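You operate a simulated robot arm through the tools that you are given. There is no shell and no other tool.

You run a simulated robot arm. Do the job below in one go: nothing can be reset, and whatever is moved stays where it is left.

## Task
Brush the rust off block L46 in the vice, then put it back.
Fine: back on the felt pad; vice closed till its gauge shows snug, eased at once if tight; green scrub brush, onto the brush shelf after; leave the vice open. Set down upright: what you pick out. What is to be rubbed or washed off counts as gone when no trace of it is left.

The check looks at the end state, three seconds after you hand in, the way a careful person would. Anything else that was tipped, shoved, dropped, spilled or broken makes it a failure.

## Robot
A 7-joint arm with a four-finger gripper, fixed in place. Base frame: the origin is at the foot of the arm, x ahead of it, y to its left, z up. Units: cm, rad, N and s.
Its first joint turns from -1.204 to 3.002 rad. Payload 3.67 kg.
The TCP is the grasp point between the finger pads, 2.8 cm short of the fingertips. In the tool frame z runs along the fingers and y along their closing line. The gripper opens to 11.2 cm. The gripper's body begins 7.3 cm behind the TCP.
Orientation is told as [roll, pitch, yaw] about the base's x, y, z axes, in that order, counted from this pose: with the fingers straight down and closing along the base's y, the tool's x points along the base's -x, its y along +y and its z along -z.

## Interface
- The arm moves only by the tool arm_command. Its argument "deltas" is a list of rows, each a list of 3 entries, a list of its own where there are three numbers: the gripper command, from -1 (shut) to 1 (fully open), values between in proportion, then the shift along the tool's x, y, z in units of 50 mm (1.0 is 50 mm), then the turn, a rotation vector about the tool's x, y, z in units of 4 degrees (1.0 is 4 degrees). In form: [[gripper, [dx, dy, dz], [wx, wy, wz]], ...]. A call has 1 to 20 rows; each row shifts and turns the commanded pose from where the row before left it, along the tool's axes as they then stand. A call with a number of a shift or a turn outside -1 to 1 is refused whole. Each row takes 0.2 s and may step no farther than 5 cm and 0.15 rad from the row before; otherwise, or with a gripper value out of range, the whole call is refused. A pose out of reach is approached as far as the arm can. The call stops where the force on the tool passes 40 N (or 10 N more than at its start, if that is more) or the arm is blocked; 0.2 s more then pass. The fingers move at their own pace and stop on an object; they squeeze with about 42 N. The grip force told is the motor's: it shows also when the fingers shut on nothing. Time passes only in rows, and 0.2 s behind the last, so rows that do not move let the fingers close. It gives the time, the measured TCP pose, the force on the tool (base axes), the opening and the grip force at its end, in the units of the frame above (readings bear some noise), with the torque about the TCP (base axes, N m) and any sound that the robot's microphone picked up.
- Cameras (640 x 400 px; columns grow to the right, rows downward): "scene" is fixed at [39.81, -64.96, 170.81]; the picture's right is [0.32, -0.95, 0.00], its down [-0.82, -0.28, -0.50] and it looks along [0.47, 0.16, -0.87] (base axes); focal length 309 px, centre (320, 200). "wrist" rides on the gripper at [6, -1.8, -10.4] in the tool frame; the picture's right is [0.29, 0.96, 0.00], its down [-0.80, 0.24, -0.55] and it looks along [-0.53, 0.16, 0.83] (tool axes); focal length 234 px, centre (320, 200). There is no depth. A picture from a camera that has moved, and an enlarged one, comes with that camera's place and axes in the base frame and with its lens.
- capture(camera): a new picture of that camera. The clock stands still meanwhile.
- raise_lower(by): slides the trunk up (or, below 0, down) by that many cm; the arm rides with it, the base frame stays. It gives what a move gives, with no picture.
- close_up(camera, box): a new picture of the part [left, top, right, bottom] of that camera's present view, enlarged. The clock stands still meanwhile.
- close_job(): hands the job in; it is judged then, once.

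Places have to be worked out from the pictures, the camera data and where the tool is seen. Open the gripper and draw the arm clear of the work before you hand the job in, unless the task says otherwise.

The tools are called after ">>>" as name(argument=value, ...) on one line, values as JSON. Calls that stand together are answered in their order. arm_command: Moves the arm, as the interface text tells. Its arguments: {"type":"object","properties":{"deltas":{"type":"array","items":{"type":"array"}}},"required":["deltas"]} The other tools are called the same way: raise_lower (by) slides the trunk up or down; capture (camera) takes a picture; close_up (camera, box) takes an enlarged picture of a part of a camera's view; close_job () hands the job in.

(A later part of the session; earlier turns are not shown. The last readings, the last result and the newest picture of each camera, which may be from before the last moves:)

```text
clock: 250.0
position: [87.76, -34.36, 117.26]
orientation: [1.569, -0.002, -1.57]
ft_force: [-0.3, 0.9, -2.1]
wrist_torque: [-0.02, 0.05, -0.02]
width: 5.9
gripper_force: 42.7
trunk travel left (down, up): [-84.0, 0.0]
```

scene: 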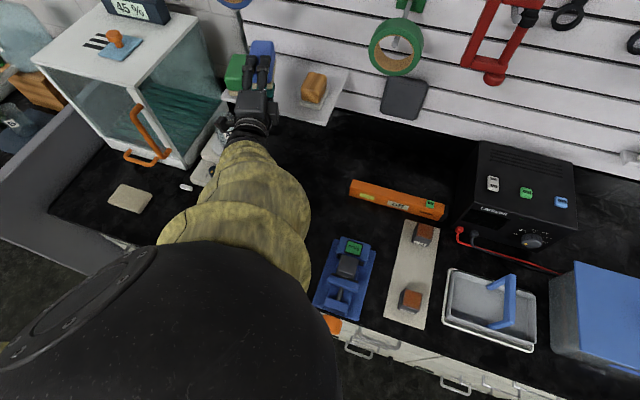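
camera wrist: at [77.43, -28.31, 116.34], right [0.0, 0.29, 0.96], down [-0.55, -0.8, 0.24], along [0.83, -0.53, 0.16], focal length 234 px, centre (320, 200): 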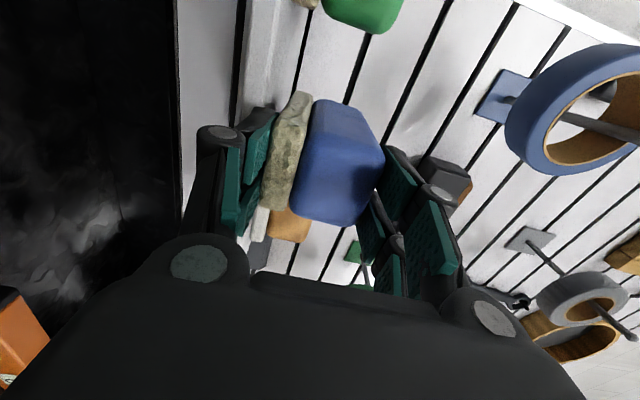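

Still none; continue down.

>>> arm_command(deltas=[[-1, [0, -0.03, 0], [0, 0, 0]], [-1, [0, 0, 0], [0, 0, 0]]])

>>> arm_command(deltas=[[-1, [0, -0.03, 0], [0, 0, 0]], [-1, [0, 0, 0], [0, 0, 0]]])

>>> close_up(camera="scene", box=[190, 40, 350, 160])

>>> capture(camera="wrist")

```text
clock: 250.6
position: [87.71, -34.44, 117.12]
orientation: [1.574, -0.001, -1.572]
ft_force: [1.8, -0.8, 5.2]
wrist_torque: [-0.09, -0.25, -0.03]
width: 5.9
gripper_force: 41.7
trunk travel left (down, up): [-84.0, 0.0]
```

```text
clock: 251.2
position: [87.71, -34.32, 117.27]
orientation: [1.574, -0.001, -1.572]
ft_force: [3.1, -2.0, 17.0]
wrist_torque: [-0.09, -0.67, -0.06]
width: 5.91
gripper_force: 41.6
trunk travel left (down, up): [-84.0, 0.0]
```

```text
3.33 times, centred on (270, 100) of scene
camera zoom: at [39.81, -64.96, 170.81], right [0.32, -0.95, 0.0], down [-0.82, -0.28, -0.5], along [0.47, 0.16, -0.87], focal length 1029 px, centre (487, 533)
```

zoom: 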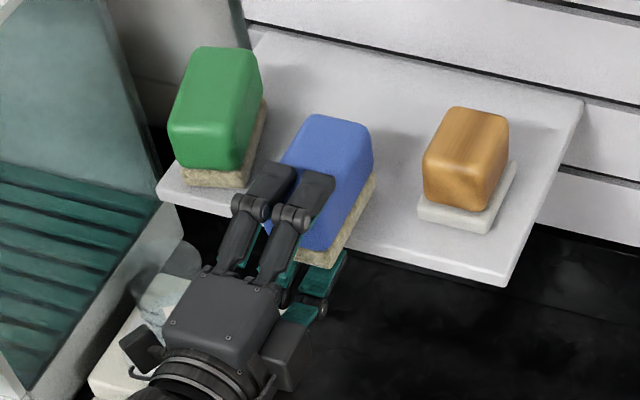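

```text
taken
camera wrist: at [77.41, -28.31, 115.24], right [0.0, 0.29, 0.96], down [-0.56, -0.8, 0.24], along [0.83, -0.53, 0.16], focal length 234 px, centre (320, 200)
```

wrist: 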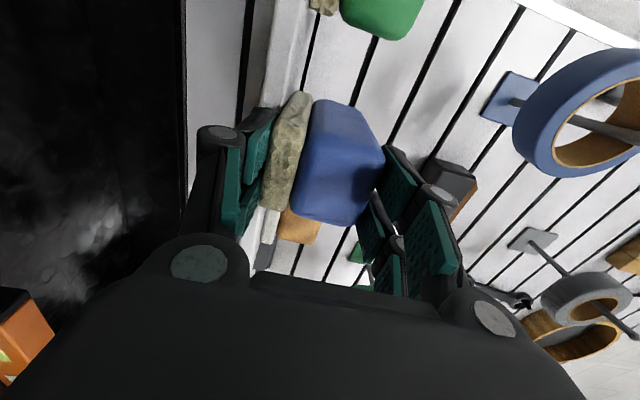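

Contact (17 N, acting near the shelf's front edge). I ease off 0.15 cm and open the fingers gently.

>>> arm_command(deltas=[[-1, [0, 0.02, 0], [0, 0, 0]], [-1, [0, 0.01, 0], [0, 0, 0]], [-1, [0, 0, 0], [0, 0, 0]]])

>>> arm_command(deltas=[[0.08, [0, 0, 0], [0, 0, 0]], [0.12, [0, 0, 0], [0, 0, 0]], [0.18, [0, 0, 0], [0, 0, 0]], [0.25, [0, 0, 0], [0, 0, 0]], [0.25, [0, 0, 0], [0, 0, 0]]])

>>> close_up(camera="scene", box=[190, 40, 350, 160])

>>> capture(camera="wrist")

```text
clock: 252.0
position: [87.65, -34.39, 117.15]
orientation: [1.572, 0.001, -1.573]
ft_force: [2.7, -2.5, 16.6]
wrist_torque: [-0.08, -0.68, -0.12]
width: 5.91
gripper_force: 42.0
trunk travel left (down, up): [-84.0, 0.0]
```

```text
clock: 253.2
position: [87.87, -34.44, 116.98]
orientation: [1.571, 0.0, -1.569]
ft_force: [0.1, -0.5, -0.3]
wrist_torque: [0.0, -0.01, 0.02]
width: 6.99
gripper_force: 0.0
trunk travel left (down, up): [-84.0, 0.0]
```

```text
3.33 times, centred on (270, 100) of scene
camera zoom: at [39.81, -64.96, 170.81], right [0.32, -0.95, 0.0], down [-0.82, -0.28, -0.5], along [0.47, 0.16, -0.87], focal length 1029 px, centre (487, 533)
```

zoom: 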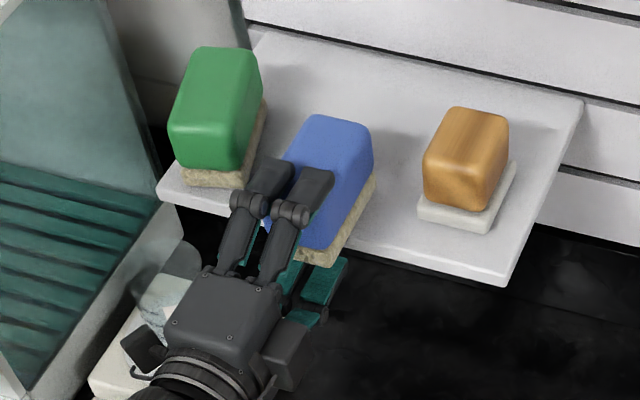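

```text
taken
camera wrist: at [77.51, -28.32, 115.13], right [0.0, 0.29, 0.96], down [-0.55, -0.8, 0.24], along [0.83, -0.53, 0.16], focal length 234 px, centre (320, 200)
```

wrist: 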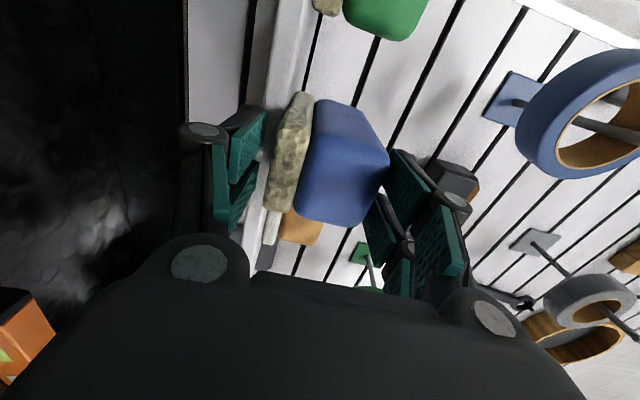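

The blue brush stands upright on its own. I withdraw straight back 6.5 cm.

>>> arm_command(deltas=[[0.25, [0, 0.02, -0.06], [0, 0, 0]], [0.25, [0, 0, -0.12], [0, 0, 0]], [0.25, [0, 0, -0.16], [0, 0, 0]], [0.25, [0, 0, -0.2], [0, 0, 0]], [0.25, [0, 0, -0.2], [0, 0, 0]], [0.25, [0, 0, -0.2], [0, 0, 0]], [0.25, [0, 0, -0.2], [0, 0, 0]], [0.25, [0, 0, -0.16], [0, 0, 0]], [0.25, [0, 0, 0], [0, 0, 0]], [0.25, [0, 0, 0], [0, 0, 0]]])

>>> close_up(camera="scene", box=[210, 40, 370, 140])

>>> capture(camera="wrist")

```text
clock: 255.4
position: [81.26, -34.42, 117.16]
orientation: [1.57, -0.002, -1.57]
ft_force: [-0.6, 0.1, 0.1]
wrist_torque: [0.02, -0.02, -0.02]
width: 7.04
gripper_force: 0.0
trunk travel left (down, up): [-84.0, 0.0]
```

```text
4.00 times, centred on (290, 90) of scene
camera zoom: at [39.81, -64.96, 170.81], right [0.32, -0.95, 0.0], down [-0.82, -0.28, -0.5], along [0.47, 0.16, -0.87], focal length 1235 px, centre (440, 640)
```

zoom: 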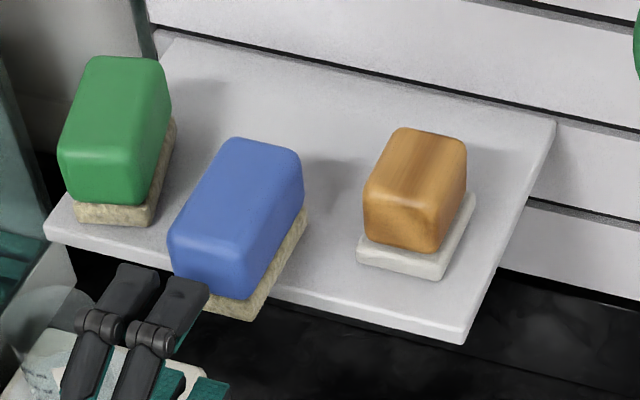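

```text
taken
camera wrist: at [70.87, -28.28, 115.33], right [0.0, 0.29, 0.96], down [-0.55, -0.8, 0.24], along [0.83, -0.53, 0.16], focal length 234 px, centre (320, 200)
```

wrist: 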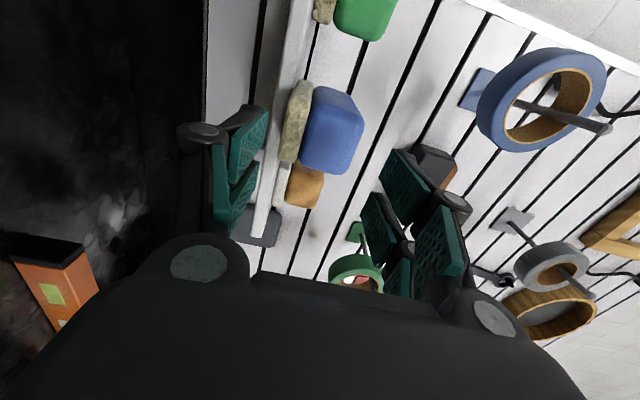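

The blue brush stands upright, aligned with x; it needs to go about +6.0 cm in x and -0.55 cm in y to its original spot. I twist the tool back by 90° so that the fingers can take it by its sides.

>>> arm_command(deltas=[[0.3, [0, 0, 0], [0, 0, -0.5]], [0.3, [0, 0, 0], [0, 0, -1]], [0.3, [0, 0, 0], [0, 0, -1]], [0.3, [0, 0, 0], [0, 0, -1]], [0.3, [0, 0, 0], [0, 0, -1]], [0.3, [0, 0, 0], [0, 0, -1]], [0.3, [0, 0, 0], [0, 0, -1]], [0.3, [0, 0, 0], [0, 0, -1]], [0.3, [0, 0, 0], [0, 0, -1]], [0.3, [0, 0, 0], [0, 0, -1]], [0.3, [0, 0, 0], [0, 0, -1]], [0.3, [0, 0, 0], [0, 0, -1]], [0.3, [0, 0, 0], [0, 0, 0]], [0.3, [0, 0, 0], [0, 0, 0]]])

>>> arm_command(deltas=[[0.3, [0, 0, 0], [0, 0, -1]], [0.3, [0, 0, 0], [0, 0, -1]], [0.3, [0, 0, 0], [0, 0, -1]], [0.3, [0, 0, 0], [0, 0, -1]], [0.3, [0, 0, 0], [0, 0, -1]], [0.3, [0, 0, 0], [0, 0, -1]], [0.3, [0, 0, 0], [0, 0, -1]], [0.3, [0, 0, 0], [0, 0, -1]], [0.3, [0, 0, 0], [0, 0, -1]], [0.3, [0, 0, 0], [0, 0, -1]], [0.3, [0, 0, 0], [0, 0, -1]], [0.3, [0, 0, 0], [0, 0, 0]], [0.3, [0, 0, 0], [0, 0, 0]], [0.3, [0, 0, 0], [0, 0, 0]]])

>>> capture(camera="wrist")

>>> capture(camera="scene")

```text
clock: 258.4
position: [81.25, -34.33, 117.26]
orientation: [1.571, -0.802, -1.572]
ft_force: [-0.1, 0.1, -0.2]
wrist_torque: [-0.01, -0.01, 0.02]
width: 7.26
gripper_force: 0.0
trunk travel left (down, up): [-84.0, 0.0]
```

```text
clock: 261.4
position: [81.22, -34.32, 117.23]
orientation: [2.576, -1.571, -2.576]
ft_force: [-1.0, -0.1, 0.0]
wrist_torque: [0.06, 0.02, 0.03]
width: 7.29
gripper_force: 0.1
trunk travel left (down, up): [-84.0, 0.0]
```

```text
taken
camera wrist: at [70.93, -36.03, 111.14], right [0.0, 0.96, -0.29], down [-0.55, 0.24, 0.8], along [0.83, 0.16, 0.53], focal length 234 px, centre (320, 200)
```

wrist: 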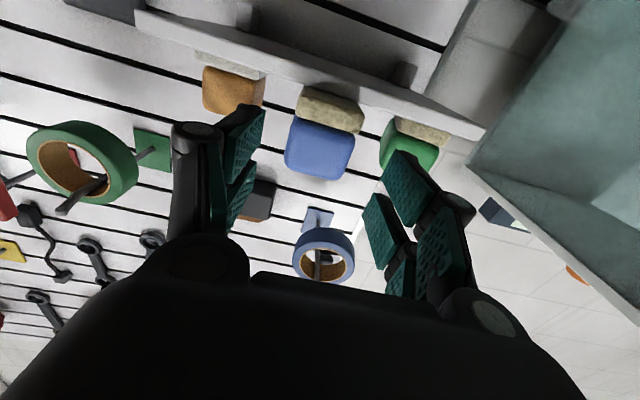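

```text
taken
```

scene: 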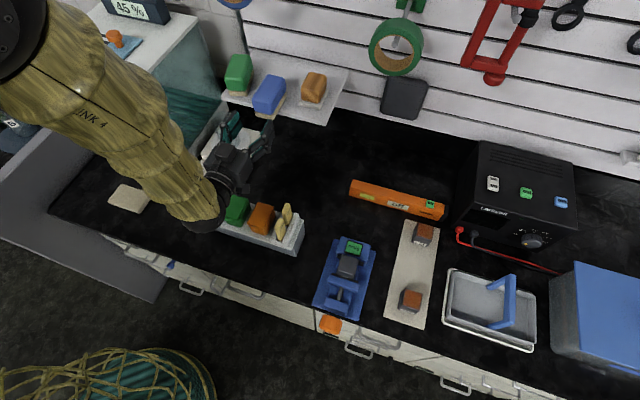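

I zoom the wrist view to align with the blue brush laterally and in height.

>>> close_up(camera="wrist", box=[260, 70, 400, 200])

```text
3.08 times, centred on (330, 135) of wrist
camera zoom: at [70.93, -36.03, 111.14], right [0.0, 0.96, -0.29], down [-0.55, 0.24, 0.8], along [0.83, 0.16, 0.53], focal length 720 px, centre (289, 400)
```

zoom: 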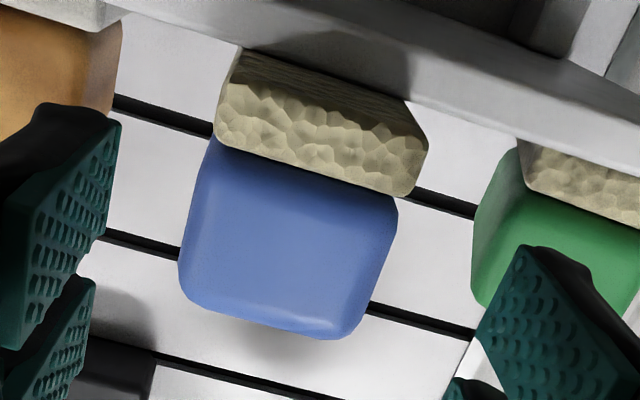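

Brush front centre at about y -34.1, z within the grip range, face at x≈88.3. I advance 8.3 cm so that the fingers pass along its sides.

>>> arm_command(deltas=[[0.3, [0, 0.01, 0.08], [0, 0, 0]], [0.3, [0, 0.01, 0.16], [0, 0, 0]], [0.3, [0, 0.01, 0.16], [0, 0, 0]], [0.3, [0, 0, 0.16], [0, 0, 0]], [0.3, [0, 0, 0.16], [0, 0, 0]], [0.3, [0, 0, 0.16], [0, 0, 0]], [0.3, [0, 0, 0.16], [0, 0, 0]], [0.3, [0, 0, 0.16], [0, 0, 0]], [0.3, [0, 0, 0.16], [0, 0, 0]], [0.3, [0, 0, 0.16], [0, 0, 0]], [0.3, [0, 0, 0.14], [0, 0, 0]], [0.3, [0, 0, 0], [0, 0, 0]], [0.3, [0, 0, 0], [0, 0, 0]]])

>>> close_up(camera="scene", box=[210, 40, 370, 140])

>>> close_up(camera="wrist", box=[180, 60, 480, 280])

```text
clock: 264.2
position: [89.61, -34.22, 117.23]
orientation: [2.152, -1.571, -2.152]
ft_force: [-0.8, 0.1, -0.1]
wrist_torque: [0.02, 0.0, 0.01]
width: 7.28
gripper_force: 0.0
trunk travel left (down, up): [-84.0, 0.0]
```

```text
4.00 times, centred on (290, 90) of scene
camera zoom: at [39.81, -64.96, 170.81], right [0.32, -0.95, 0.0], down [-0.82, -0.28, -0.5], along [0.47, 0.16, -0.87], focal length 1235 px, centre (440, 640)
```

zoom: 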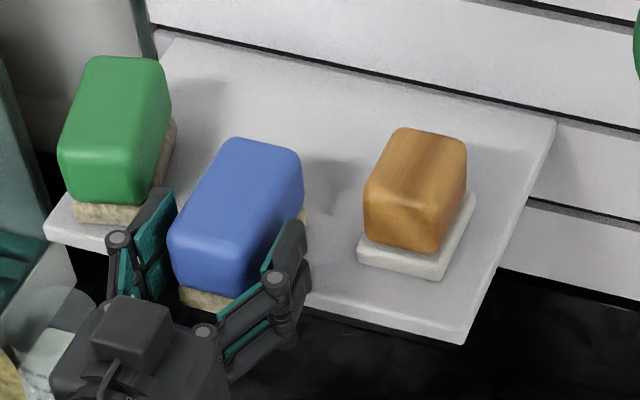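

```text
1.82 times, centred on (330, 170) of wrist
camera zoom: at [79.29, -35.91, 111.08], right [0.0, 0.96, -0.29], down [-0.55, 0.24, 0.8], along [0.83, 0.16, 0.53], focal length 426 px, centre (302, 254)
```

zoom: 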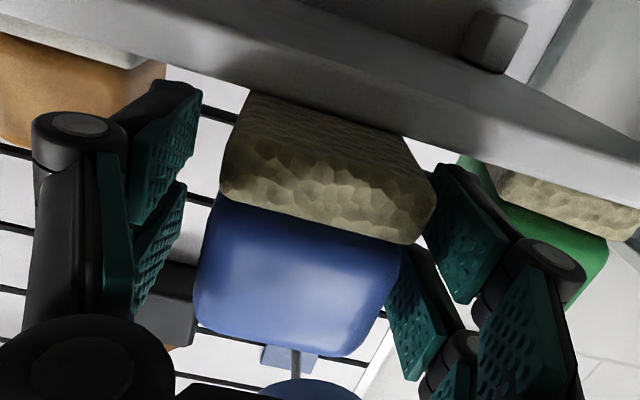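

The fingers straddle the blue brush. I close on it and lift it by about 0.8 cm.

>>> arm_command(deltas=[[0.15, [0, 0, 0], [0, 0, 0]], [0.05, [0, 0, 0], [0, 0, 0]], [-0.03, [0, 0, 0], [0, 0, 0]], [-0.2, [0, 0, 0], [0, 0, 0]], [-1, [0, 0, 0], [0, 0, 0]], [-1, [0, 0, 0], [0, 0, 0]]])

>>> arm_command(deltas=[[-1, [-0.05, 0, 0], [0, 0, 0]], [-1, [-0.06, 0, 0], [0, 0, 0]], [-1, [-0.06, 0, 0], [0, 0, 0]], [-1, [0, 0, 0], [0, 0, 0]], [-1, [0, 0, 0], [0, 0, 0]]])

>>> close_up(camera="scene", box=[210, 40, 370, 140])

```text
clock: 265.6
position: [89.64, -34.15, 117.16]
orientation: [2.314, -1.572, -2.313]
ft_force: [0.8, 0.2, 1.0]
wrist_torque: [-0.06, 0.02, -0.01]
width: 5.14
gripper_force: 42.0
trunk travel left (down, up): [-84.0, 0.0]
```

```text
clock: 266.8
position: [89.53, -34.18, 118.03]
orientation: [1.877, -1.573, -1.877]
ft_force: [-1.2, 0.3, -1.5]
wrist_torque: [-0.02, 0.03, 0.0]
width: 5.15
gripper_force: 41.3
trunk travel left (down, up): [-84.0, 0.0]
```

```text
4.00 times, centred on (290, 90) of scene
camera zoom: at [39.81, -64.96, 170.81], right [0.32, -0.95, 0.0], down [-0.82, -0.28, -0.5], along [0.47, 0.16, -0.87], focal length 1235 px, centre (440, 640)
```

zoom: 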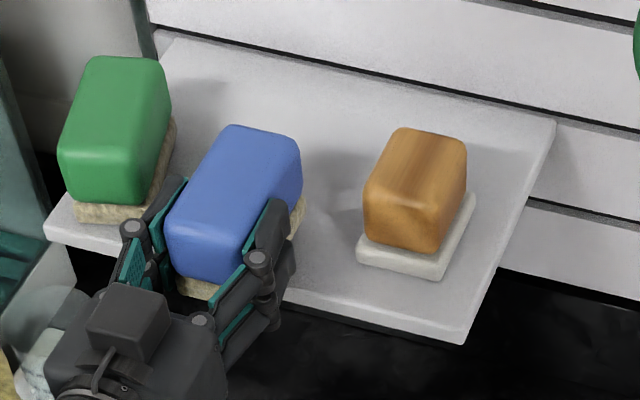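

Held by its sides (5.15 cm). I carry it +5.9 cm in x and -0.4 cm in y towards its original place.

>>> arm_command(deltas=[[-1, [0, -0.01, 0.08], [0, 0, 0]], [-1, [0, -0.01, 0.16], [0, 0, 0]], [-1, [0, -0.01, 0.16], [0, 0, 0]], [-1, [0, -0.01, 0.16], [0, 0, 0]], [-1, [0, -0.01, 0.16], [0, 0, 0]], [-1, [0, -0.01, 0.16], [0, 0, 0]], [-1, [0, -0.01, 0.16], [0, 0, 0]], [-1, [0, -0.01, 0.14], [0, 0, 0]], [-1, [0, 0, 0], [0, 0, 0]], [-1, [0, 0, 0], [0, 0, 0]], [-1, [0, 0, 0], [0, 0, 0]]])

>>> close_up(camera="scene", box=[210, 40, 370, 140])

>>> capture(camera="wrist")

```text
clock: 269.2
position: [95.41, -34.57, 118.1]
orientation: [1.794, -1.57, -1.795]
ft_force: [0.0, 0.4, -1.7]
wrist_torque: [0.01, 0.06, 0.01]
width: 5.13
gripper_force: 41.9
trunk travel left (down, up): [-84.0, 0.0]
```

```text
4.00 times, centred on (290, 90) of scene
camera zoom: at [39.81, -64.96, 170.81], right [0.32, -0.95, 0.0], down [-0.82, -0.28, -0.5], along [0.47, 0.16, -0.87], focal length 1235 px, centre (440, 640)
```

zoom: 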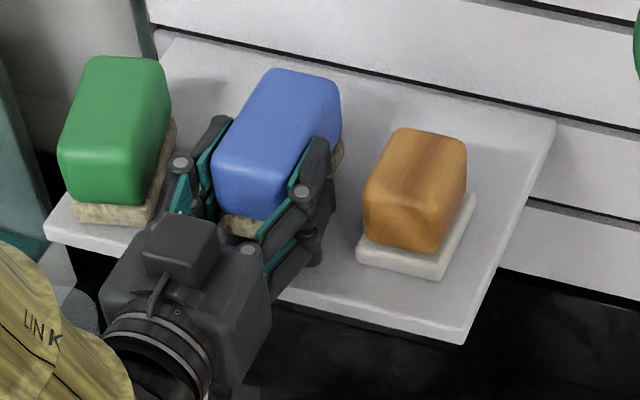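

```text
taken
camera wrist: at [85.09, -36.26, 111.99], right [0.0, 0.96, -0.29], down [-0.55, 0.24, 0.8], along [0.83, 0.16, 0.53], focal length 234 px, centre (320, 200)
```

wrist: 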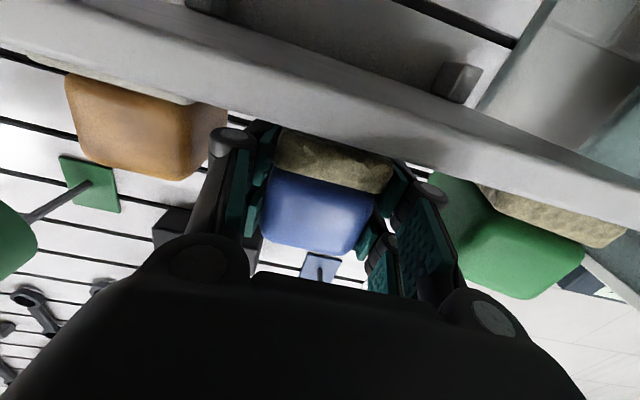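

The position matches the original picture once lowered (within about 2 px). I lower it onto the shelf.

>>> arm_command(deltas=[[-1, [0.04, 0, 0], [0, 0, 0]], [-1, [0.04, 0, 0], [0, 0, 0]], [-1, [0.04, 0, 0], [0, 0, 0]], [-1, [0, 0, 0], [0, 0, 0]], [-1, [0, 0, 0], [0, 0, 0]]])

>>> arm_command(deltas=[[-1, [0.03, 0, 0], [0, 0, 0]], [-1, [0, 0, 0], [0, 0, 0]]])

>>> arm_command(deltas=[[-1, [0.025, 0, 0], [0, 0, 0]], [-1, [0, 0, 0], [0, 0, 0]]])

```text
clock: 270.4
position: [95.49, -34.52, 117.55]
orientation: [1.867, -1.57, -1.868]
ft_force: [0.4, -0.2, -0.8]
wrist_torque: [-0.01, 0.04, 0.01]
width: 5.14
gripper_force: 42.1
trunk travel left (down, up): [-84.0, 0.0]
```

```text
clock: 271.0
position: [95.41, -34.53, 117.29]
orientation: [2.155, -1.571, -2.15]
ft_force: [-1.0, -0.4, -1.2]
wrist_torque: [0.0, 0.05, 0.04]
width: 5.14
gripper_force: 41.8
trunk travel left (down, up): [-84.0, 0.0]
```

```text
clock: 271.6
position: [95.54, -34.67, 117.26]
orientation: [2.144, -1.571, -2.145]
ft_force: [0.3, 0.6, -2.0]
wrist_torque: [0.0, 0.0, -0.02]
width: 5.17
gripper_force: 41.6
trunk travel left (down, up): [-84.0, 0.0]
```

One or two more small steps down until it touches.

>>> arm_command(deltas=[[-1, [0.025, 0, 0], [0, 0, 0]], [-1, [0, 0, 0], [0, 0, 0]]])

>>> arm_command(deltas=[[-1, [0.02, 0, 0], [0, 0, 0]], [-1, [0, 0, 0], [0, 0, 0]]])

```text
clock: 272.2
position: [95.34, -34.61, 117.18]
orientation: [2.981, -1.57, -2.982]
ft_force: [2.0, -0.7, 5.2]
wrist_torque: [-0.08, 0.1, 0.04]
width: 5.14
gripper_force: 42.1
trunk travel left (down, up): [-84.0, 0.0]
```

```text
clock: 272.8
position: [95.48, -34.53, 117.22]
orientation: [3.063, -1.569, -3.066]
ft_force: [4.0, -3.3, 12.9]
wrist_torque: [-0.12, 0.2, 0.05]
width: 5.17
gripper_force: 42.3
trunk travel left (down, up): [-84.0, 0.0]
```

It rests on the shelf (13 N). I ease off and open, then withdraw straight back.

>>> arm_command(deltas=[[-1, [-0.015, 0, 0], [0, 0, 0]], [-0.05, [0, 0, 0], [0, 0, 0]], [0.03, [0, 0, 0], [0, 0, 0]], [0.12, [0, 0, 0], [0, 0, 0]], [0.18, [0, 0, 0], [0, 0, 0]], [0.18, [0, 0, 0], [0, 0, 0]]])

>>> arm_command(deltas=[[0.18, [0, 0, -0.05], [0, 0, 0]], [0.18, [0, 0, -0.1], [0, 0, 0]], [0.18, [0, 0, -0.15], [0, 0, 0]], [0.18, [0, 0, -0.2], [0, 0, 0]], [0.18, [0, 0, -0.2], [0, 0, 0]], [0.18, [0, 0, -0.2], [0, 0, 0]], [0.18, [0, 0, -0.2], [0, 0, 0]], [0.18, [0, 0, -0.2], [0, 0, 0]], [0.18, [0, 0, -0.2], [0, 0, 0]], [0.18, [0, 0, -0.2], [0, 0, 0]], [0.18, [0, 0, -0.2], [0, 0, 0]], [0.18, [0, 0, -0.2], [0, 0, 0]], [0.18, [0, 0, -0.2], [0, 0, 0]], [0.18, [0, 0, 0], [0, 0, 0]], [0.18, [0, 0, 0], [0, 0, 0]]])

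>>> close_up(camera="scene", box=[210, 40, 370, 140])

>>> capture(camera="wrist")

```text
clock: 274.2
position: [95.35, -34.59, 117.21]
orientation: [2.201, -1.569, -2.2]
ft_force: [0.7, 0.0, -0.5]
wrist_torque: [0.01, 0.03, -0.01]
width: 6.6
gripper_force: 0.0
trunk travel left (down, up): [-84.0, 0.0]
```

```text
clock: 277.4
position: [83.83, -34.54, 116.98]
orientation: [2.064, -1.572, -2.065]
ft_force: [-0.2, -0.7, 0.4]
wrist_torque: [0.0, 0.0, 0.0]
width: 6.61
gripper_force: 0.1
trunk travel left (down, up): [-84.0, 0.0]
```

```text
4.00 times, centred on (290, 90) of scene
camera zoom: at [39.81, -64.96, 170.81], right [0.32, -0.95, 0.0], down [-0.82, -0.28, -0.5], along [0.47, 0.16, -0.87], focal length 1235 px, centre (440, 640)
```

zoom: 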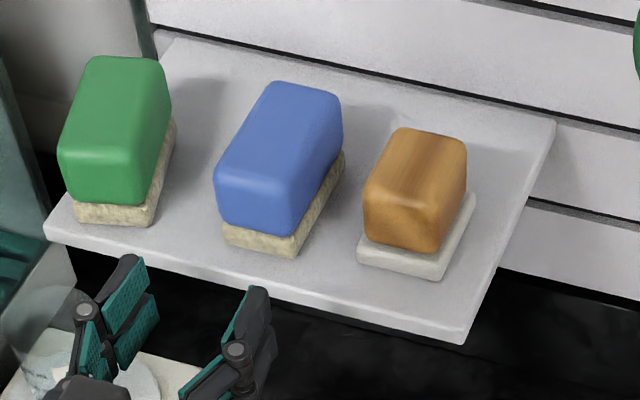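

```text
taken
camera wrist: at [73.52, -36.26, 110.97], right [0.0, 0.96, -0.29], down [-0.55, 0.24, 0.8], along [0.83, 0.16, 0.53], focal length 234 px, centre (320, 200)
```

wrist: 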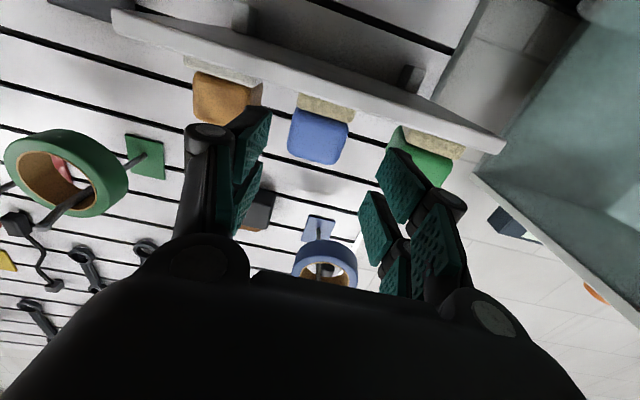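

The blue brush is back just as in the first picture, and the green one stands beside it. Now to the vice: I move diagonally back at this height towards the front of the vice.

>>> arm_command(deltas=[[0.3, [-0.02, -0.1, -0.17], [0, 0, 0]], [0.3, [-0.043, -0.3, -0.341], [0, 0, 0]], [0.3, [-0.043, -0.393, -0.341], [0, 0, 0]], [0.3, [-0.043, -0.393, -0.341], [0, 0, 0]], [0.3, [-0.043, -0.393, -0.341], [0, 0, 0]], [0.3, [-0.043, -0.393, -0.341], [0, 0, 0]], [0.3, [-0.043, -0.393, -0.341], [0, 0, 0]], [0.3, [-0.043, -0.393, -0.341], [0, 0, 0]], [0.3, [-0.043, -0.393, -0.341], [0, 0, 0]], [0.3, [-0.043, -0.393, -0.341], [0, 0, 0]], [0.3, [-0.043, -0.393, -0.341], [0, 0, 0]], [0.3, [-0.043, -0.393, -0.341], [0, 0, 0]], [0.3, [-0.043, -0.393, -0.341], [0, 0, 0]], [0.3, [-0.043, -0.393, -0.341], [0, 0, 0]], [0.3, [-0.02, -0.2, -0.17], [0, 0, 0]], [0.3, [0, 0, 0], [0, 0, 0]], [0.3, [0, 0, 0], [0, 0, 0]], [0.3, [0, 0, 0], [0, 0, 0]]])

>>> capture(camera="scene")

>>> capture(camera="wrist")

```text
clock: 281.2
position: [60.04, -61.29, 120.04]
orientation: [2.044, -1.572, -2.044]
ft_force: [-0.6, -0.1, -0.3]
wrist_torque: [-0.04, 0.01, -0.01]
width: 7.25
gripper_force: 0.1
trunk travel left (down, up): [-84.0, 0.0]
```

```text
taken
```

scene: 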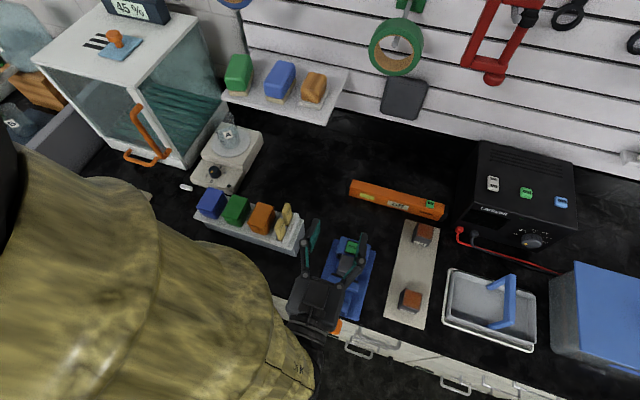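

```text
taken
camera wrist: at [49.73, -62.92, 113.95], right [0.0, 0.96, -0.29], down [-0.55, 0.24, 0.8], along [0.83, 0.16, 0.53], focal length 234 px, centre (320, 200)
```

wrist: 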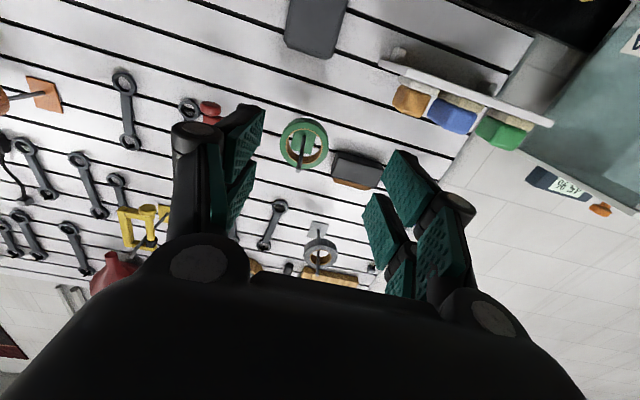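

I continue back to x≈42.5 in front of the knob line, then lower the trunk by 9 cm to its earlier height.

>>> arm_command(deltas=[[0.35, [0, -0.03, -0.17], [0, 0, 0]], [0.35, [0, -0.054, -0.35], [0, 0, 0]], [0.35, [0, -0.054, -0.35], [0, 0, 0]], [0.35, [0, -0.054, -0.35], [0, 0, 0]], [0.35, [0, -0.054, -0.35], [0, 0, 0]], [0.35, [0, -0.054, -0.35], [0, 0, 0]], [0.35, [0, -0.054, -0.35], [0, 0, 0]], [0.35, [0, -0.054, -0.35], [0, 0, 0]], [0.35, [0, -0.054, -0.35], [0, 0, 0]], [0.35, [0, -0.054, -0.35], [0, 0, 0]], [0.35, [0, -0.03, -0.17], [0, 0, 0]], [0.35, [0, 0, 0], [0, 0, 0]], [0.35, [0, 0, 0], [0, 0, 0]]])

>>> raise_lower(by=-9)

>>> capture(camera="scene")

>>> capture(camera="wrist")

```text
clock: 284.0
position: [42.42, -63.75, 119.95]
orientation: [2.183, -1.567, -2.181]
ft_force: [-0.5, 0.5, 0.2]
wrist_torque: [-0.01, -0.01, 0.0]
width: 7.59
gripper_force: 0.2
trunk travel left (down, up): [-84.0, 0.0]
```

```text
clock: 285.2
position: [42.43, -63.85, 110.82]
orientation: [2.392, -1.57, -2.394]
ft_force: [-1.0, -1.2, 0.1]
wrist_torque: [0.0, 0.01, 0.0]
width: 7.54
gripper_force: 0.1
trunk travel left (down, up): [-75.0, 9.0]
```

```text
taken
```

scene: 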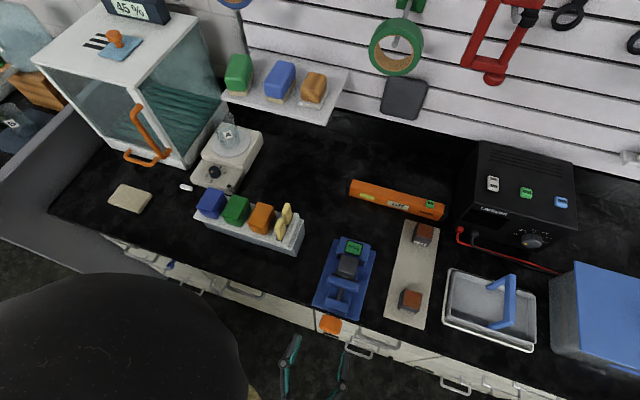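

```text
taken
camera wrist: at [32.15, -65.54, 104.8], right [0.0, 0.96, -0.29], down [-0.55, 0.24, 0.8], along [0.83, 0.16, 0.53], focal length 234 px, centre (320, 200)
```

wrist: 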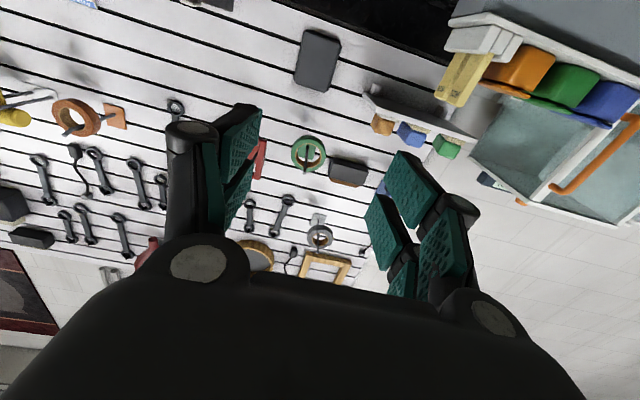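

All objects look right. I lower to the knob's height and look at it.

>>> arm_command(deltas=[[0.35, [0.13, 0, 0], [0, 0, 0]], [0.35, [0.27, 0, 0], [0, 0, 0]], [0.35, [0.27, 0, 0], [0, 0, 0]], [0.35, [0.27, 0, 0], [0, 0, 0]], [0.35, [0.27, 0, 0], [0, 0, 0]], [0.35, [0.27, 0, 0], [0, 0, 0]], [0.35, [0.27, 0, 0], [0, 0, 0]], [0.35, [0.27, 0, 0], [0, 0, 0]], [0.35, [0.27, 0, 0], [0, 0, 0]], [0.35, [0.27, 0, 0], [0, 0, 0]], [0.35, [0.27, 0, 0], [0, 0, 0]], [0.35, [0.27, 0, 0], [0, 0, 0]], [0.35, [0.27, 0, 0], [0, 0, 0]], [0.35, [0.27, 0, 0], [0, 0, 0]], [0.35, [0.04, 0, 0], [0, 0, 0]], [0.35, [0, 0, 0], [0, 0, 0]], [0.35, [0, 0, 0], [0, 0, 0]]])

>>> capture(camera="wrist")

>>> close_up(camera="wrist", box=[250, 80, 400, 200])

>>> close_up(camera="scene", box=[300, 230, 390, 340])

```text
clock: 288.9
position: [42.58, -63.83, 92.44]
orientation: [2.004, -1.571, -2.003]
ft_force: [0.4, 0.2, 0.1]
wrist_torque: [-0.02, 0.0, 0.02]
width: 7.57
gripper_force: 0.0
trunk travel left (down, up): [-75.0, 9.0]
```

```text
taken
camera wrist: at [32.22, -65.57, 86.35], right [0.0, 0.96, -0.29], down [-0.55, 0.24, 0.8], along [0.83, 0.16, 0.53], focal length 234 px, centre (320, 200)
```

wrist: 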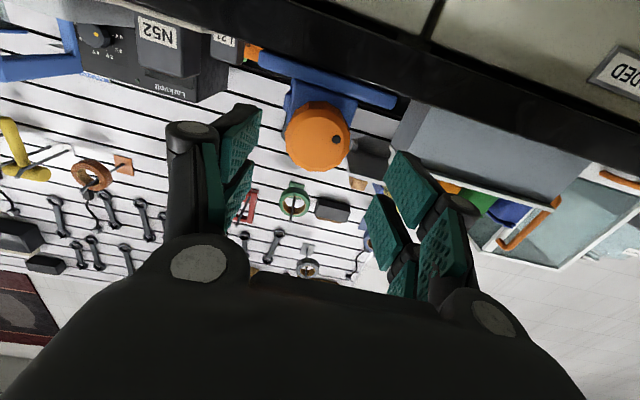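

```text
3.33 times, centred on (325, 140) of wrist
camera zoom: at [32.22, -65.57, 86.35], right [0.0, 0.96, -0.29], down [-0.55, 0.24, 0.8], along [0.83, 0.16, 0.53], focal length 781 px, centre (303, 400)
```

zoom: 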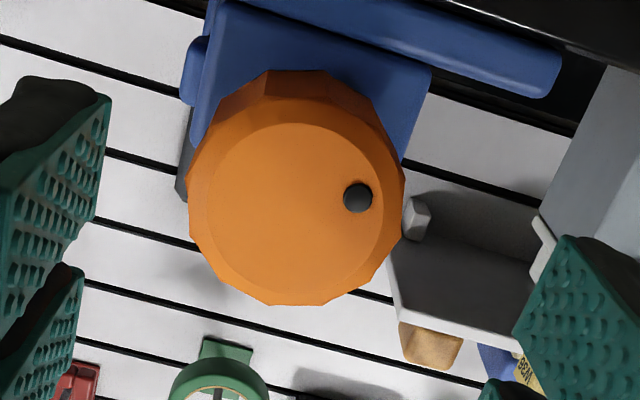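

```text
3.64 times, centred on (345, 285) of scene
camera zoom: at [39.81, -64.96, 170.81], right [0.32, -0.95, 0.0], down [-0.82, -0.28, -0.5], along [0.47, 0.16, -0.87], focal length 1123 px, centre (229, -109)
```

zoom: 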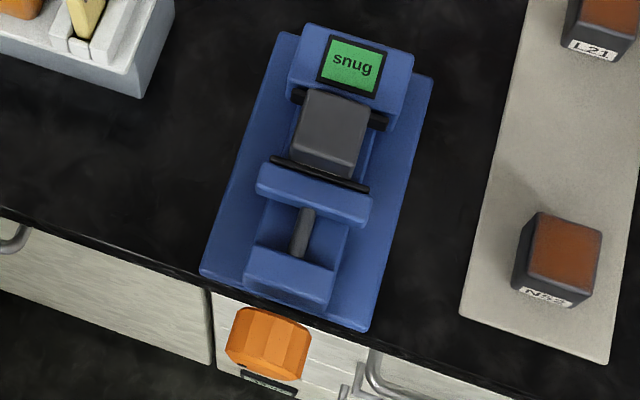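

The knob is as I left it. For opening I pre-rotate the free gripper to +100°, so that I get a long counter-clockwise turn.

>>> arm_command(deltas=[[0.35, [0, 0, 0], [0, 0, 0.5]], [0.35, [0, 0, 0], [0, 0, 1]], [0.35, [0, 0, 0], [0, 0, 1]], [0.35, [0, 0, 0], [0, 0, 1]], [0.35, [0, 0, 0], [0, 0, 1]], [0.35, [0, 0, 0], [0, 0, 1]], [0.35, [0, 0, 0], [0, 0, 1]], [0.35, [0, 0, 0], [0, 0, 1]], [0.35, [0, 0, 0], [0, 0, 1]], [0.35, [0, 0, 0], [0, 0, 1]], [0.35, [0, 0, 0], [0, 0, 1]], [0.35, [0, 0, 0], [0, 0, 1]], [0.35, [0, 0, 0], [0, 0, 1]], [0.35, [0, 0, 0], [0, 0, 0.5]], [0.35, [0, 0, 0], [0, 0, 0]]])

>>> arm_command(deltas=[[0.35, [0, 0, 0], [0, 0, 0.5]], [0.35, [0, 0, 0], [0, 0, 1]], [0.35, [0, 0, 0], [0, 0, 1]], [0.35, [0, 0, 0], [0, 0, 1]], [0.35, [0, 0, 0], [0, 0, 1]], [0.35, [0, 0, 0], [0, 0, 1]], [0.35, [0, 0, 0], [0, 0, 1]], [0.35, [0, 0, 0], [0, 0, 1]], [0.35, [0, 0, 0], [0, 0, 1]], [0.35, [0, 0, 0], [0, 0, 1]], [0.35, [0, 0, 0], [0, 0, 1]], [0.35, [0, 0, 0], [0, 0, 1]], [0.35, [0, 0, 0], [0, 0, 0.5]], [0.35, [0, 0, 0], [0, 0, 0]], [0.35, [0, 0, 0], [0, 0, 0]], [0.35, [0, 0, 0], [0, 0, 0]]])

>>> capture(camera="wrist")

>>> capture(camera="scene")

```text
clock: 292.1
position: [42.63, -63.88, 92.41]
orientation: [1.571, -0.661, -1.572]
ft_force: [0.0, -0.6, 0.3]
wrist_torque: [0.0, -0.01, 0.0]
width: 7.58
gripper_force: 0.1
trunk travel left (down, up): [-75.0, 9.0]
```

```text
clock: 295.4
position: [42.48, -63.76, 92.44]
orientation: [1.571, 0.175, -1.572]
ft_force: [0.2, -0.3, 0.3]
wrist_torque: [-0.01, 0.02, 0.03]
width: 7.57
gripper_force: 0.2
trunk travel left (down, up): [-75.0, 9.0]
```

```text
taken
camera wrist: at [32.18, -57.61, 91.6], right [0.0, 0.12, 0.99], down [-0.55, -0.83, 0.1], along [0.83, -0.55, 0.06], focal length 234 px, centre (320, 200)
```

wrist: 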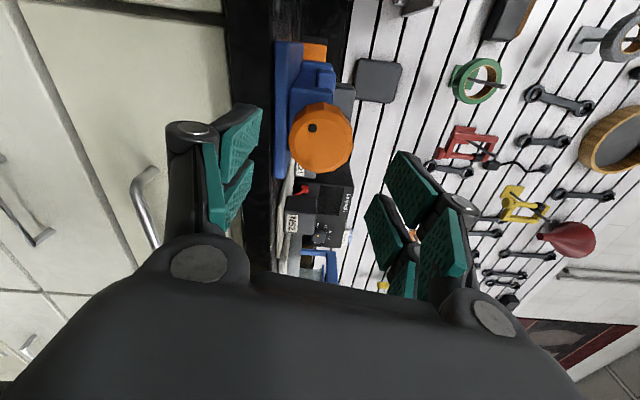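

```text
taken
```

scene: 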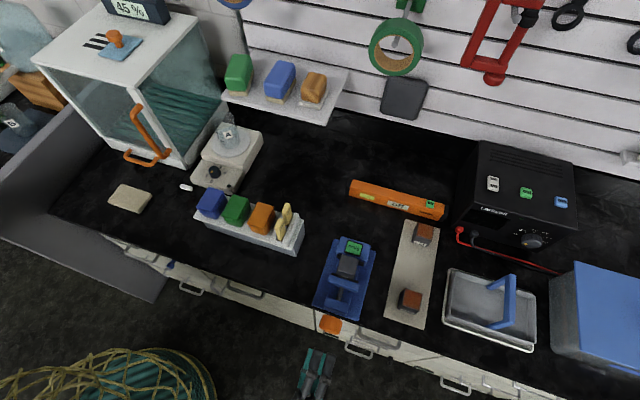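

At +100° with the knob ahead. I advance 7.3 cm to straddle the knob and grip it.

>>> arm_command(deltas=[[0.35, [-0.015, 0.003, 0.07], [0, 0, 0]], [0.35, [-0.015, 0.003, 0.14], [0, 0, 0]], [0.35, [0, 0, 0.14], [0, 0, 0]], [0.35, [0, 0, 0.14], [0, 0, 0]], [0.35, [0, 0, 0.14], [0, 0, 0]], [0.35, [0, 0, 0.14], [0, 0, 0]], [0.35, [0, 0, 0.14], [0, 0, 0]], [0.35, [0, 0, 0.14], [0, 0, 0]], [0.35, [0, 0, 0.14], [0, 0, 0]], [0.35, [0, 0, 0.14], [0, 0, 0]], [0.35, [0, 0, 0.13], [0, 0, 0]], [0.35, [0, 0, 0], [0, 0, 0]], [0.35, [0, 0, 0], [0, 0, 0]]])

>>> arm_command(deltas=[[0.1, [0, 0, 0], [0, 0, 0]], [-0.05, [0, 0, 0], [0, 0, 0]], [-0.12, [0, 0, 0], [0, 0, 0]], [-1, [0, 0, 0], [0, 0, 0]], [-1, [0, 0, 0], [0, 0, 0]], [-1, [0, 0, 0], [0, 0, 0]]])

>>> close_up(camera="wrist", box=[200, 100, 460, 280])

```text
clock: 298.2
position: [49.88, -63.86, 92.4]
orientation: [1.57, 0.174, -1.57]
ft_force: [0.4, 0.3, 0.2]
wrist_torque: [-0.02, -0.02, 0.01]
width: 7.55
gripper_force: 0.0
trunk travel left (down, up): [-75.0, 9.0]
```

```text
clock: 299.6
position: [49.77, -64.03, 92.49]
orientation: [1.574, 0.174, -1.571]
ft_force: [1.6, -3.5, 7.8]
wrist_torque: [-0.05, -0.26, -0.17]
width: 4.8
gripper_force: 45.4
trunk travel left (down, up): [-75.0, 9.0]
```

```text
2.22 times, centred on (330, 190) of wrist
camera zoom: at [39.51, -57.63, 91.66], right [0.0, 0.12, 0.99], down [-0.55, -0.83, 0.1], along [0.83, -0.55, 0.07], focal length 520 px, centre (298, 222)
```

zoom: 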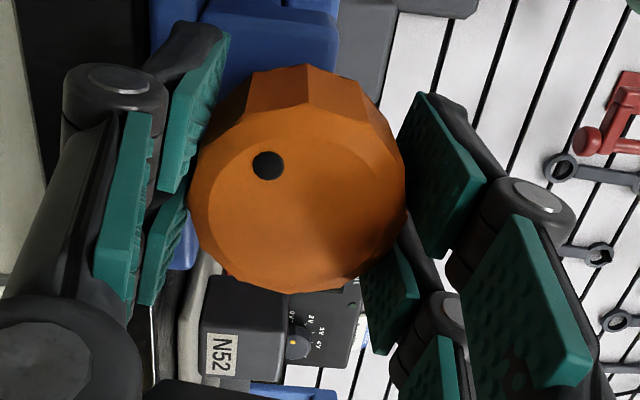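

The knob is gripped with little side load. I turn it counter-clockwise, first 20°.

>>> arm_command(deltas=[[-1, [0, 0, 0], [0, 0, -0.5]], [-1, [0, 0, 0], [0, 0, -0.7]], [-1, [0, 0, 0], [0, 0, -0.7]], [-1, [0, 0, 0], [0, 0, -0.7]], [-1, [0, 0, 0], [0, 0, -0.7]], [-1, [0, 0, 0], [0, 0, -0.7]], [-1, [0, 0, 0], [0, 0, -0.7]], [-1, [0, 0, 0], [0, 0, -0.5]], [-1, [0, 0, 0], [0, 0, 0]]])

>>> close_up(camera="scene", box=[300, 230, 390, 340])

```text
clock: 301.6
position: [49.77, -64.03, 92.45]
orientation: [1.571, -0.189, -1.57]
ft_force: [3.3, 7.2, -0.6]
wrist_torque: [-0.01, -0.04, 0.24]
width: 4.83
gripper_force: 45.0
trunk travel left (down, up): [-75.0, 9.0]
```

```text
3.64 times, centred on (345, 285) of scene
camera zoom: at [39.81, -64.96, 170.81], right [0.32, -0.95, 0.0], down [-0.82, -0.28, -0.5], along [0.47, 0.16, -0.87], focal length 1123 px, centre (229, -109)
```

zoom: 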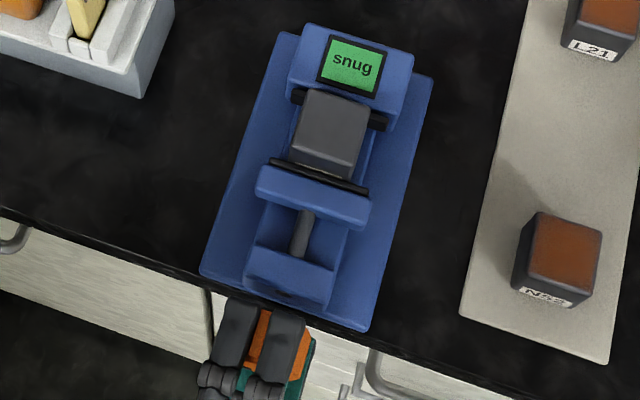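

The gauge still shows snug after about 21°. I check whether the knob really turned with the gripper.

>>> close_up(camera="wrist", box=[200, 100, 460, 280])

>>> arm_command(deltas=[[-1, [0, 0, 0], [0, 0, -0.5]], [-1, [0, 0, 0], [0, 0, -0.7]], [-1, [0, 0, 0], [0, 0, -0.7]], [-1, [0, 0, 0], [0, 0, -0.7]], [-1, [0, 0, 0], [0, 0, -0.7]], [-1, [0, 0, 0], [0, 0, -0.7]], [-1, [0, 0, 0], [0, 0, -0.7]], [-1, [0, 0, 0], [0, 0, -0.5]], [-1, [0, 0, 0], [0, 0, 0]]])

>>> close_up(camera="wrist", box=[200, 100, 460, 280])

>>> close_up(camera="scene", box=[300, 230, 390, 340])

```text
2.22 times, centred on (330, 190) of wrist
camera zoom: at [39.51, -58.31, 89.48], right [0.0, 0.46, 0.89], down [-0.55, -0.74, 0.39], along [0.83, -0.49, 0.26], focal length 520 px, centre (298, 222)
```

zoom: 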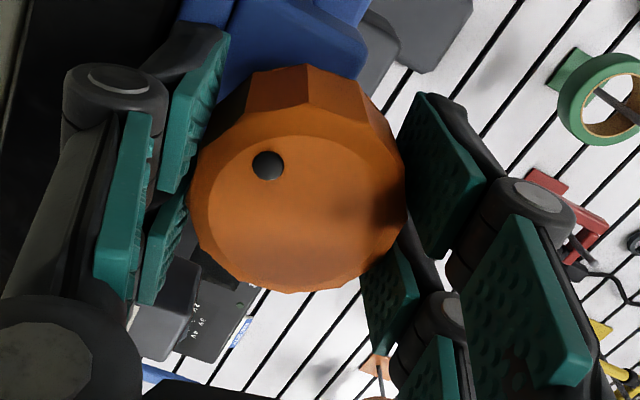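

```text
clock: 303.6
position: [49.77, -63.94, 92.43]
orientation: [1.57, -0.551, -1.574]
ft_force: [-1.7, 8.3, -7.3]
wrist_torque: [-0.03, 0.29, 0.02]
width: 4.82
gripper_force: 45.2
trunk travel left (down, up): [-75.0, 9.0]
```

```text
2.22 times, centred on (330, 190) of wrist
camera zoom: at [39.5, -59.71, 87.67], right [0.0, 0.75, 0.66], down [-0.55, -0.55, 0.62], along [0.83, -0.37, 0.41], focal length 520 px, centre (298, 222)
```

zoom: 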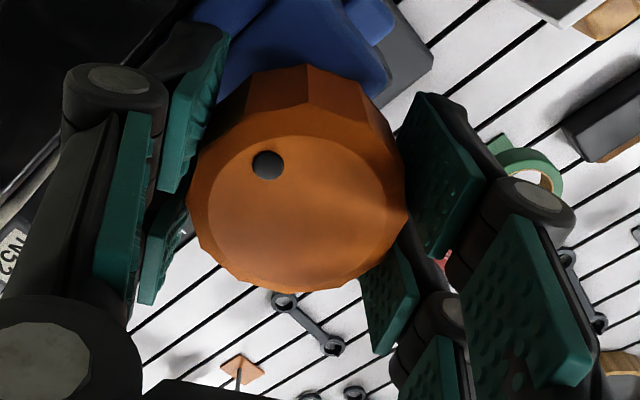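

```text
3.64 times, centred on (345, 285) of scene
camera zoom: at [39.81, -64.96, 170.81], right [0.32, -0.95, 0.0], down [-0.82, -0.28, -0.5], along [0.47, 0.16, -0.87], focal length 1123 px, centre (229, -109)
```

zoom: 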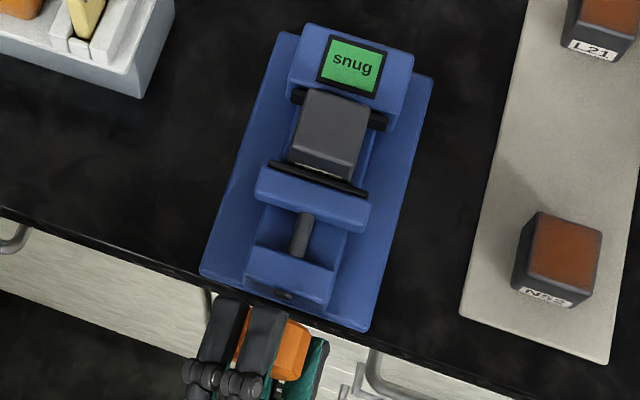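

The knob does turn and the jaw is moving back; the gauge may lag. I continue counter-clockwise by 40°.

>>> arm_command(deltas=[[-1, [0, 0, 0], [0, 0, -0.5]], [-1, [0, 0, 0], [0, 0, -0.8]], [-1, [0, 0, 0], [0, 0, -0.8]], [-1, [0, 0, 0], [0, 0, -0.8]], [-1, [0, 0, 0], [0, 0, -0.8]], [-1, [0, 0, 0], [0, 0, -0.8]], [-1, [0, 0, 0], [0, 0, -0.8]], [-1, [0, 0, 0], [0, 0, -0.8]], [-1, [0, 0, 0], [0, 0, -0.8]], [-1, [0, 0, 0], [0, 0, -0.8]], [-1, [0, 0, 0], [0, 0, -0.8]], [-1, [0, 0, 0], [0, 0, -0.8]], [-1, [0, 0, 0], [0, 0, -0.7]], [-1, [0, 0, 0], [0, 0, 0]]])

>>> close_up(camera="scene", box=[300, 230, 390, 340])

```text
clock: 306.6
position: [49.79, -63.97, 92.37]
orientation: [1.572, -1.249, -1.573]
ft_force: [-1.7, 3.7, -8.6]
wrist_torque: [-0.01, -0.19, -0.05]
width: 4.83
gripper_force: 45.7
trunk travel left (down, up): [-75.0, 9.0]
```

```text
3.64 times, centred on (345, 285) of scene
camera zoom: at [39.81, -64.96, 170.81], right [0.32, -0.95, 0.0], down [-0.82, -0.28, -0.5], along [0.47, 0.16, -0.87], focal length 1123 px, centre (229, -109)
```

zoom: 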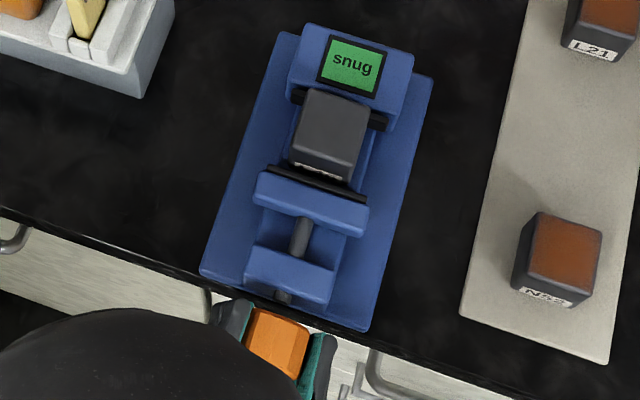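

The jaw is clearly leaving the block. I keep opening.

>>> arm_command(deltas=[[-1, [0, 0, 0], [0, 0, -0.5]], [-1, [0, 0, 0], [0, 0, -0.8]], [-1, [0, 0, 0], [0, 0, -0.8]], [-1, [0, 0, 0], [0, 0, -0.8]], [-1, [0, 0, 0], [0, 0, -0.8]], [-1, [0, 0, 0], [0, 0, -0.8]], [-1, [0, 0, 0], [0, 0, -0.8]], [-1, [0, 0, 0], [0, 0, -0.8]], [-1, [0, 0, 0], [0, 0, -0.8]], [-1, [0, 0, 0], [0, 0, -0.8]], [-1, [0, 0, 0], [0, 0, -0.8]], [-1, [0, 0, 0], [0, 0, -0.8]], [-1, [0, 0, 0], [0, 0, -0.8]], [-1, [0, 0, 0], [0, 0, -0.8]], [-1, [0, 0, 0], [0, 0, -0.7]], [-1, [0, 0, 0], [0, 0, 0]]])

>>> close_up(camera="scene", box=[300, 230, 390, 340])

```text
clock: 310.1
position: [49.91, -64.08, 92.42]
orientation: [-1.573, -1.083, 1.569]
ft_force: [8.3, -14.5, 9.2]
wrist_torque: [-0.01, -0.15, -0.4]
width: 4.81
gripper_force: 44.9
trunk travel left (down, up): [-75.0, 9.0]
```

```text
3.64 times, centred on (345, 285) of scene
camera zoom: at [39.81, -64.96, 170.81], right [0.32, -0.95, 0.0], down [-0.82, -0.28, -0.5], along [0.47, 0.16, -0.87], focal length 1123 px, centre (229, -109)
```

zoom: 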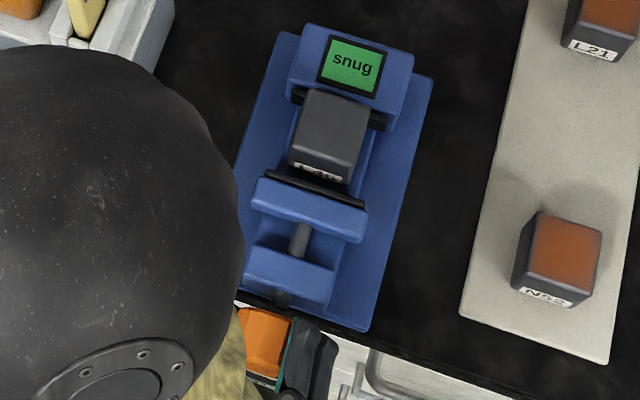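

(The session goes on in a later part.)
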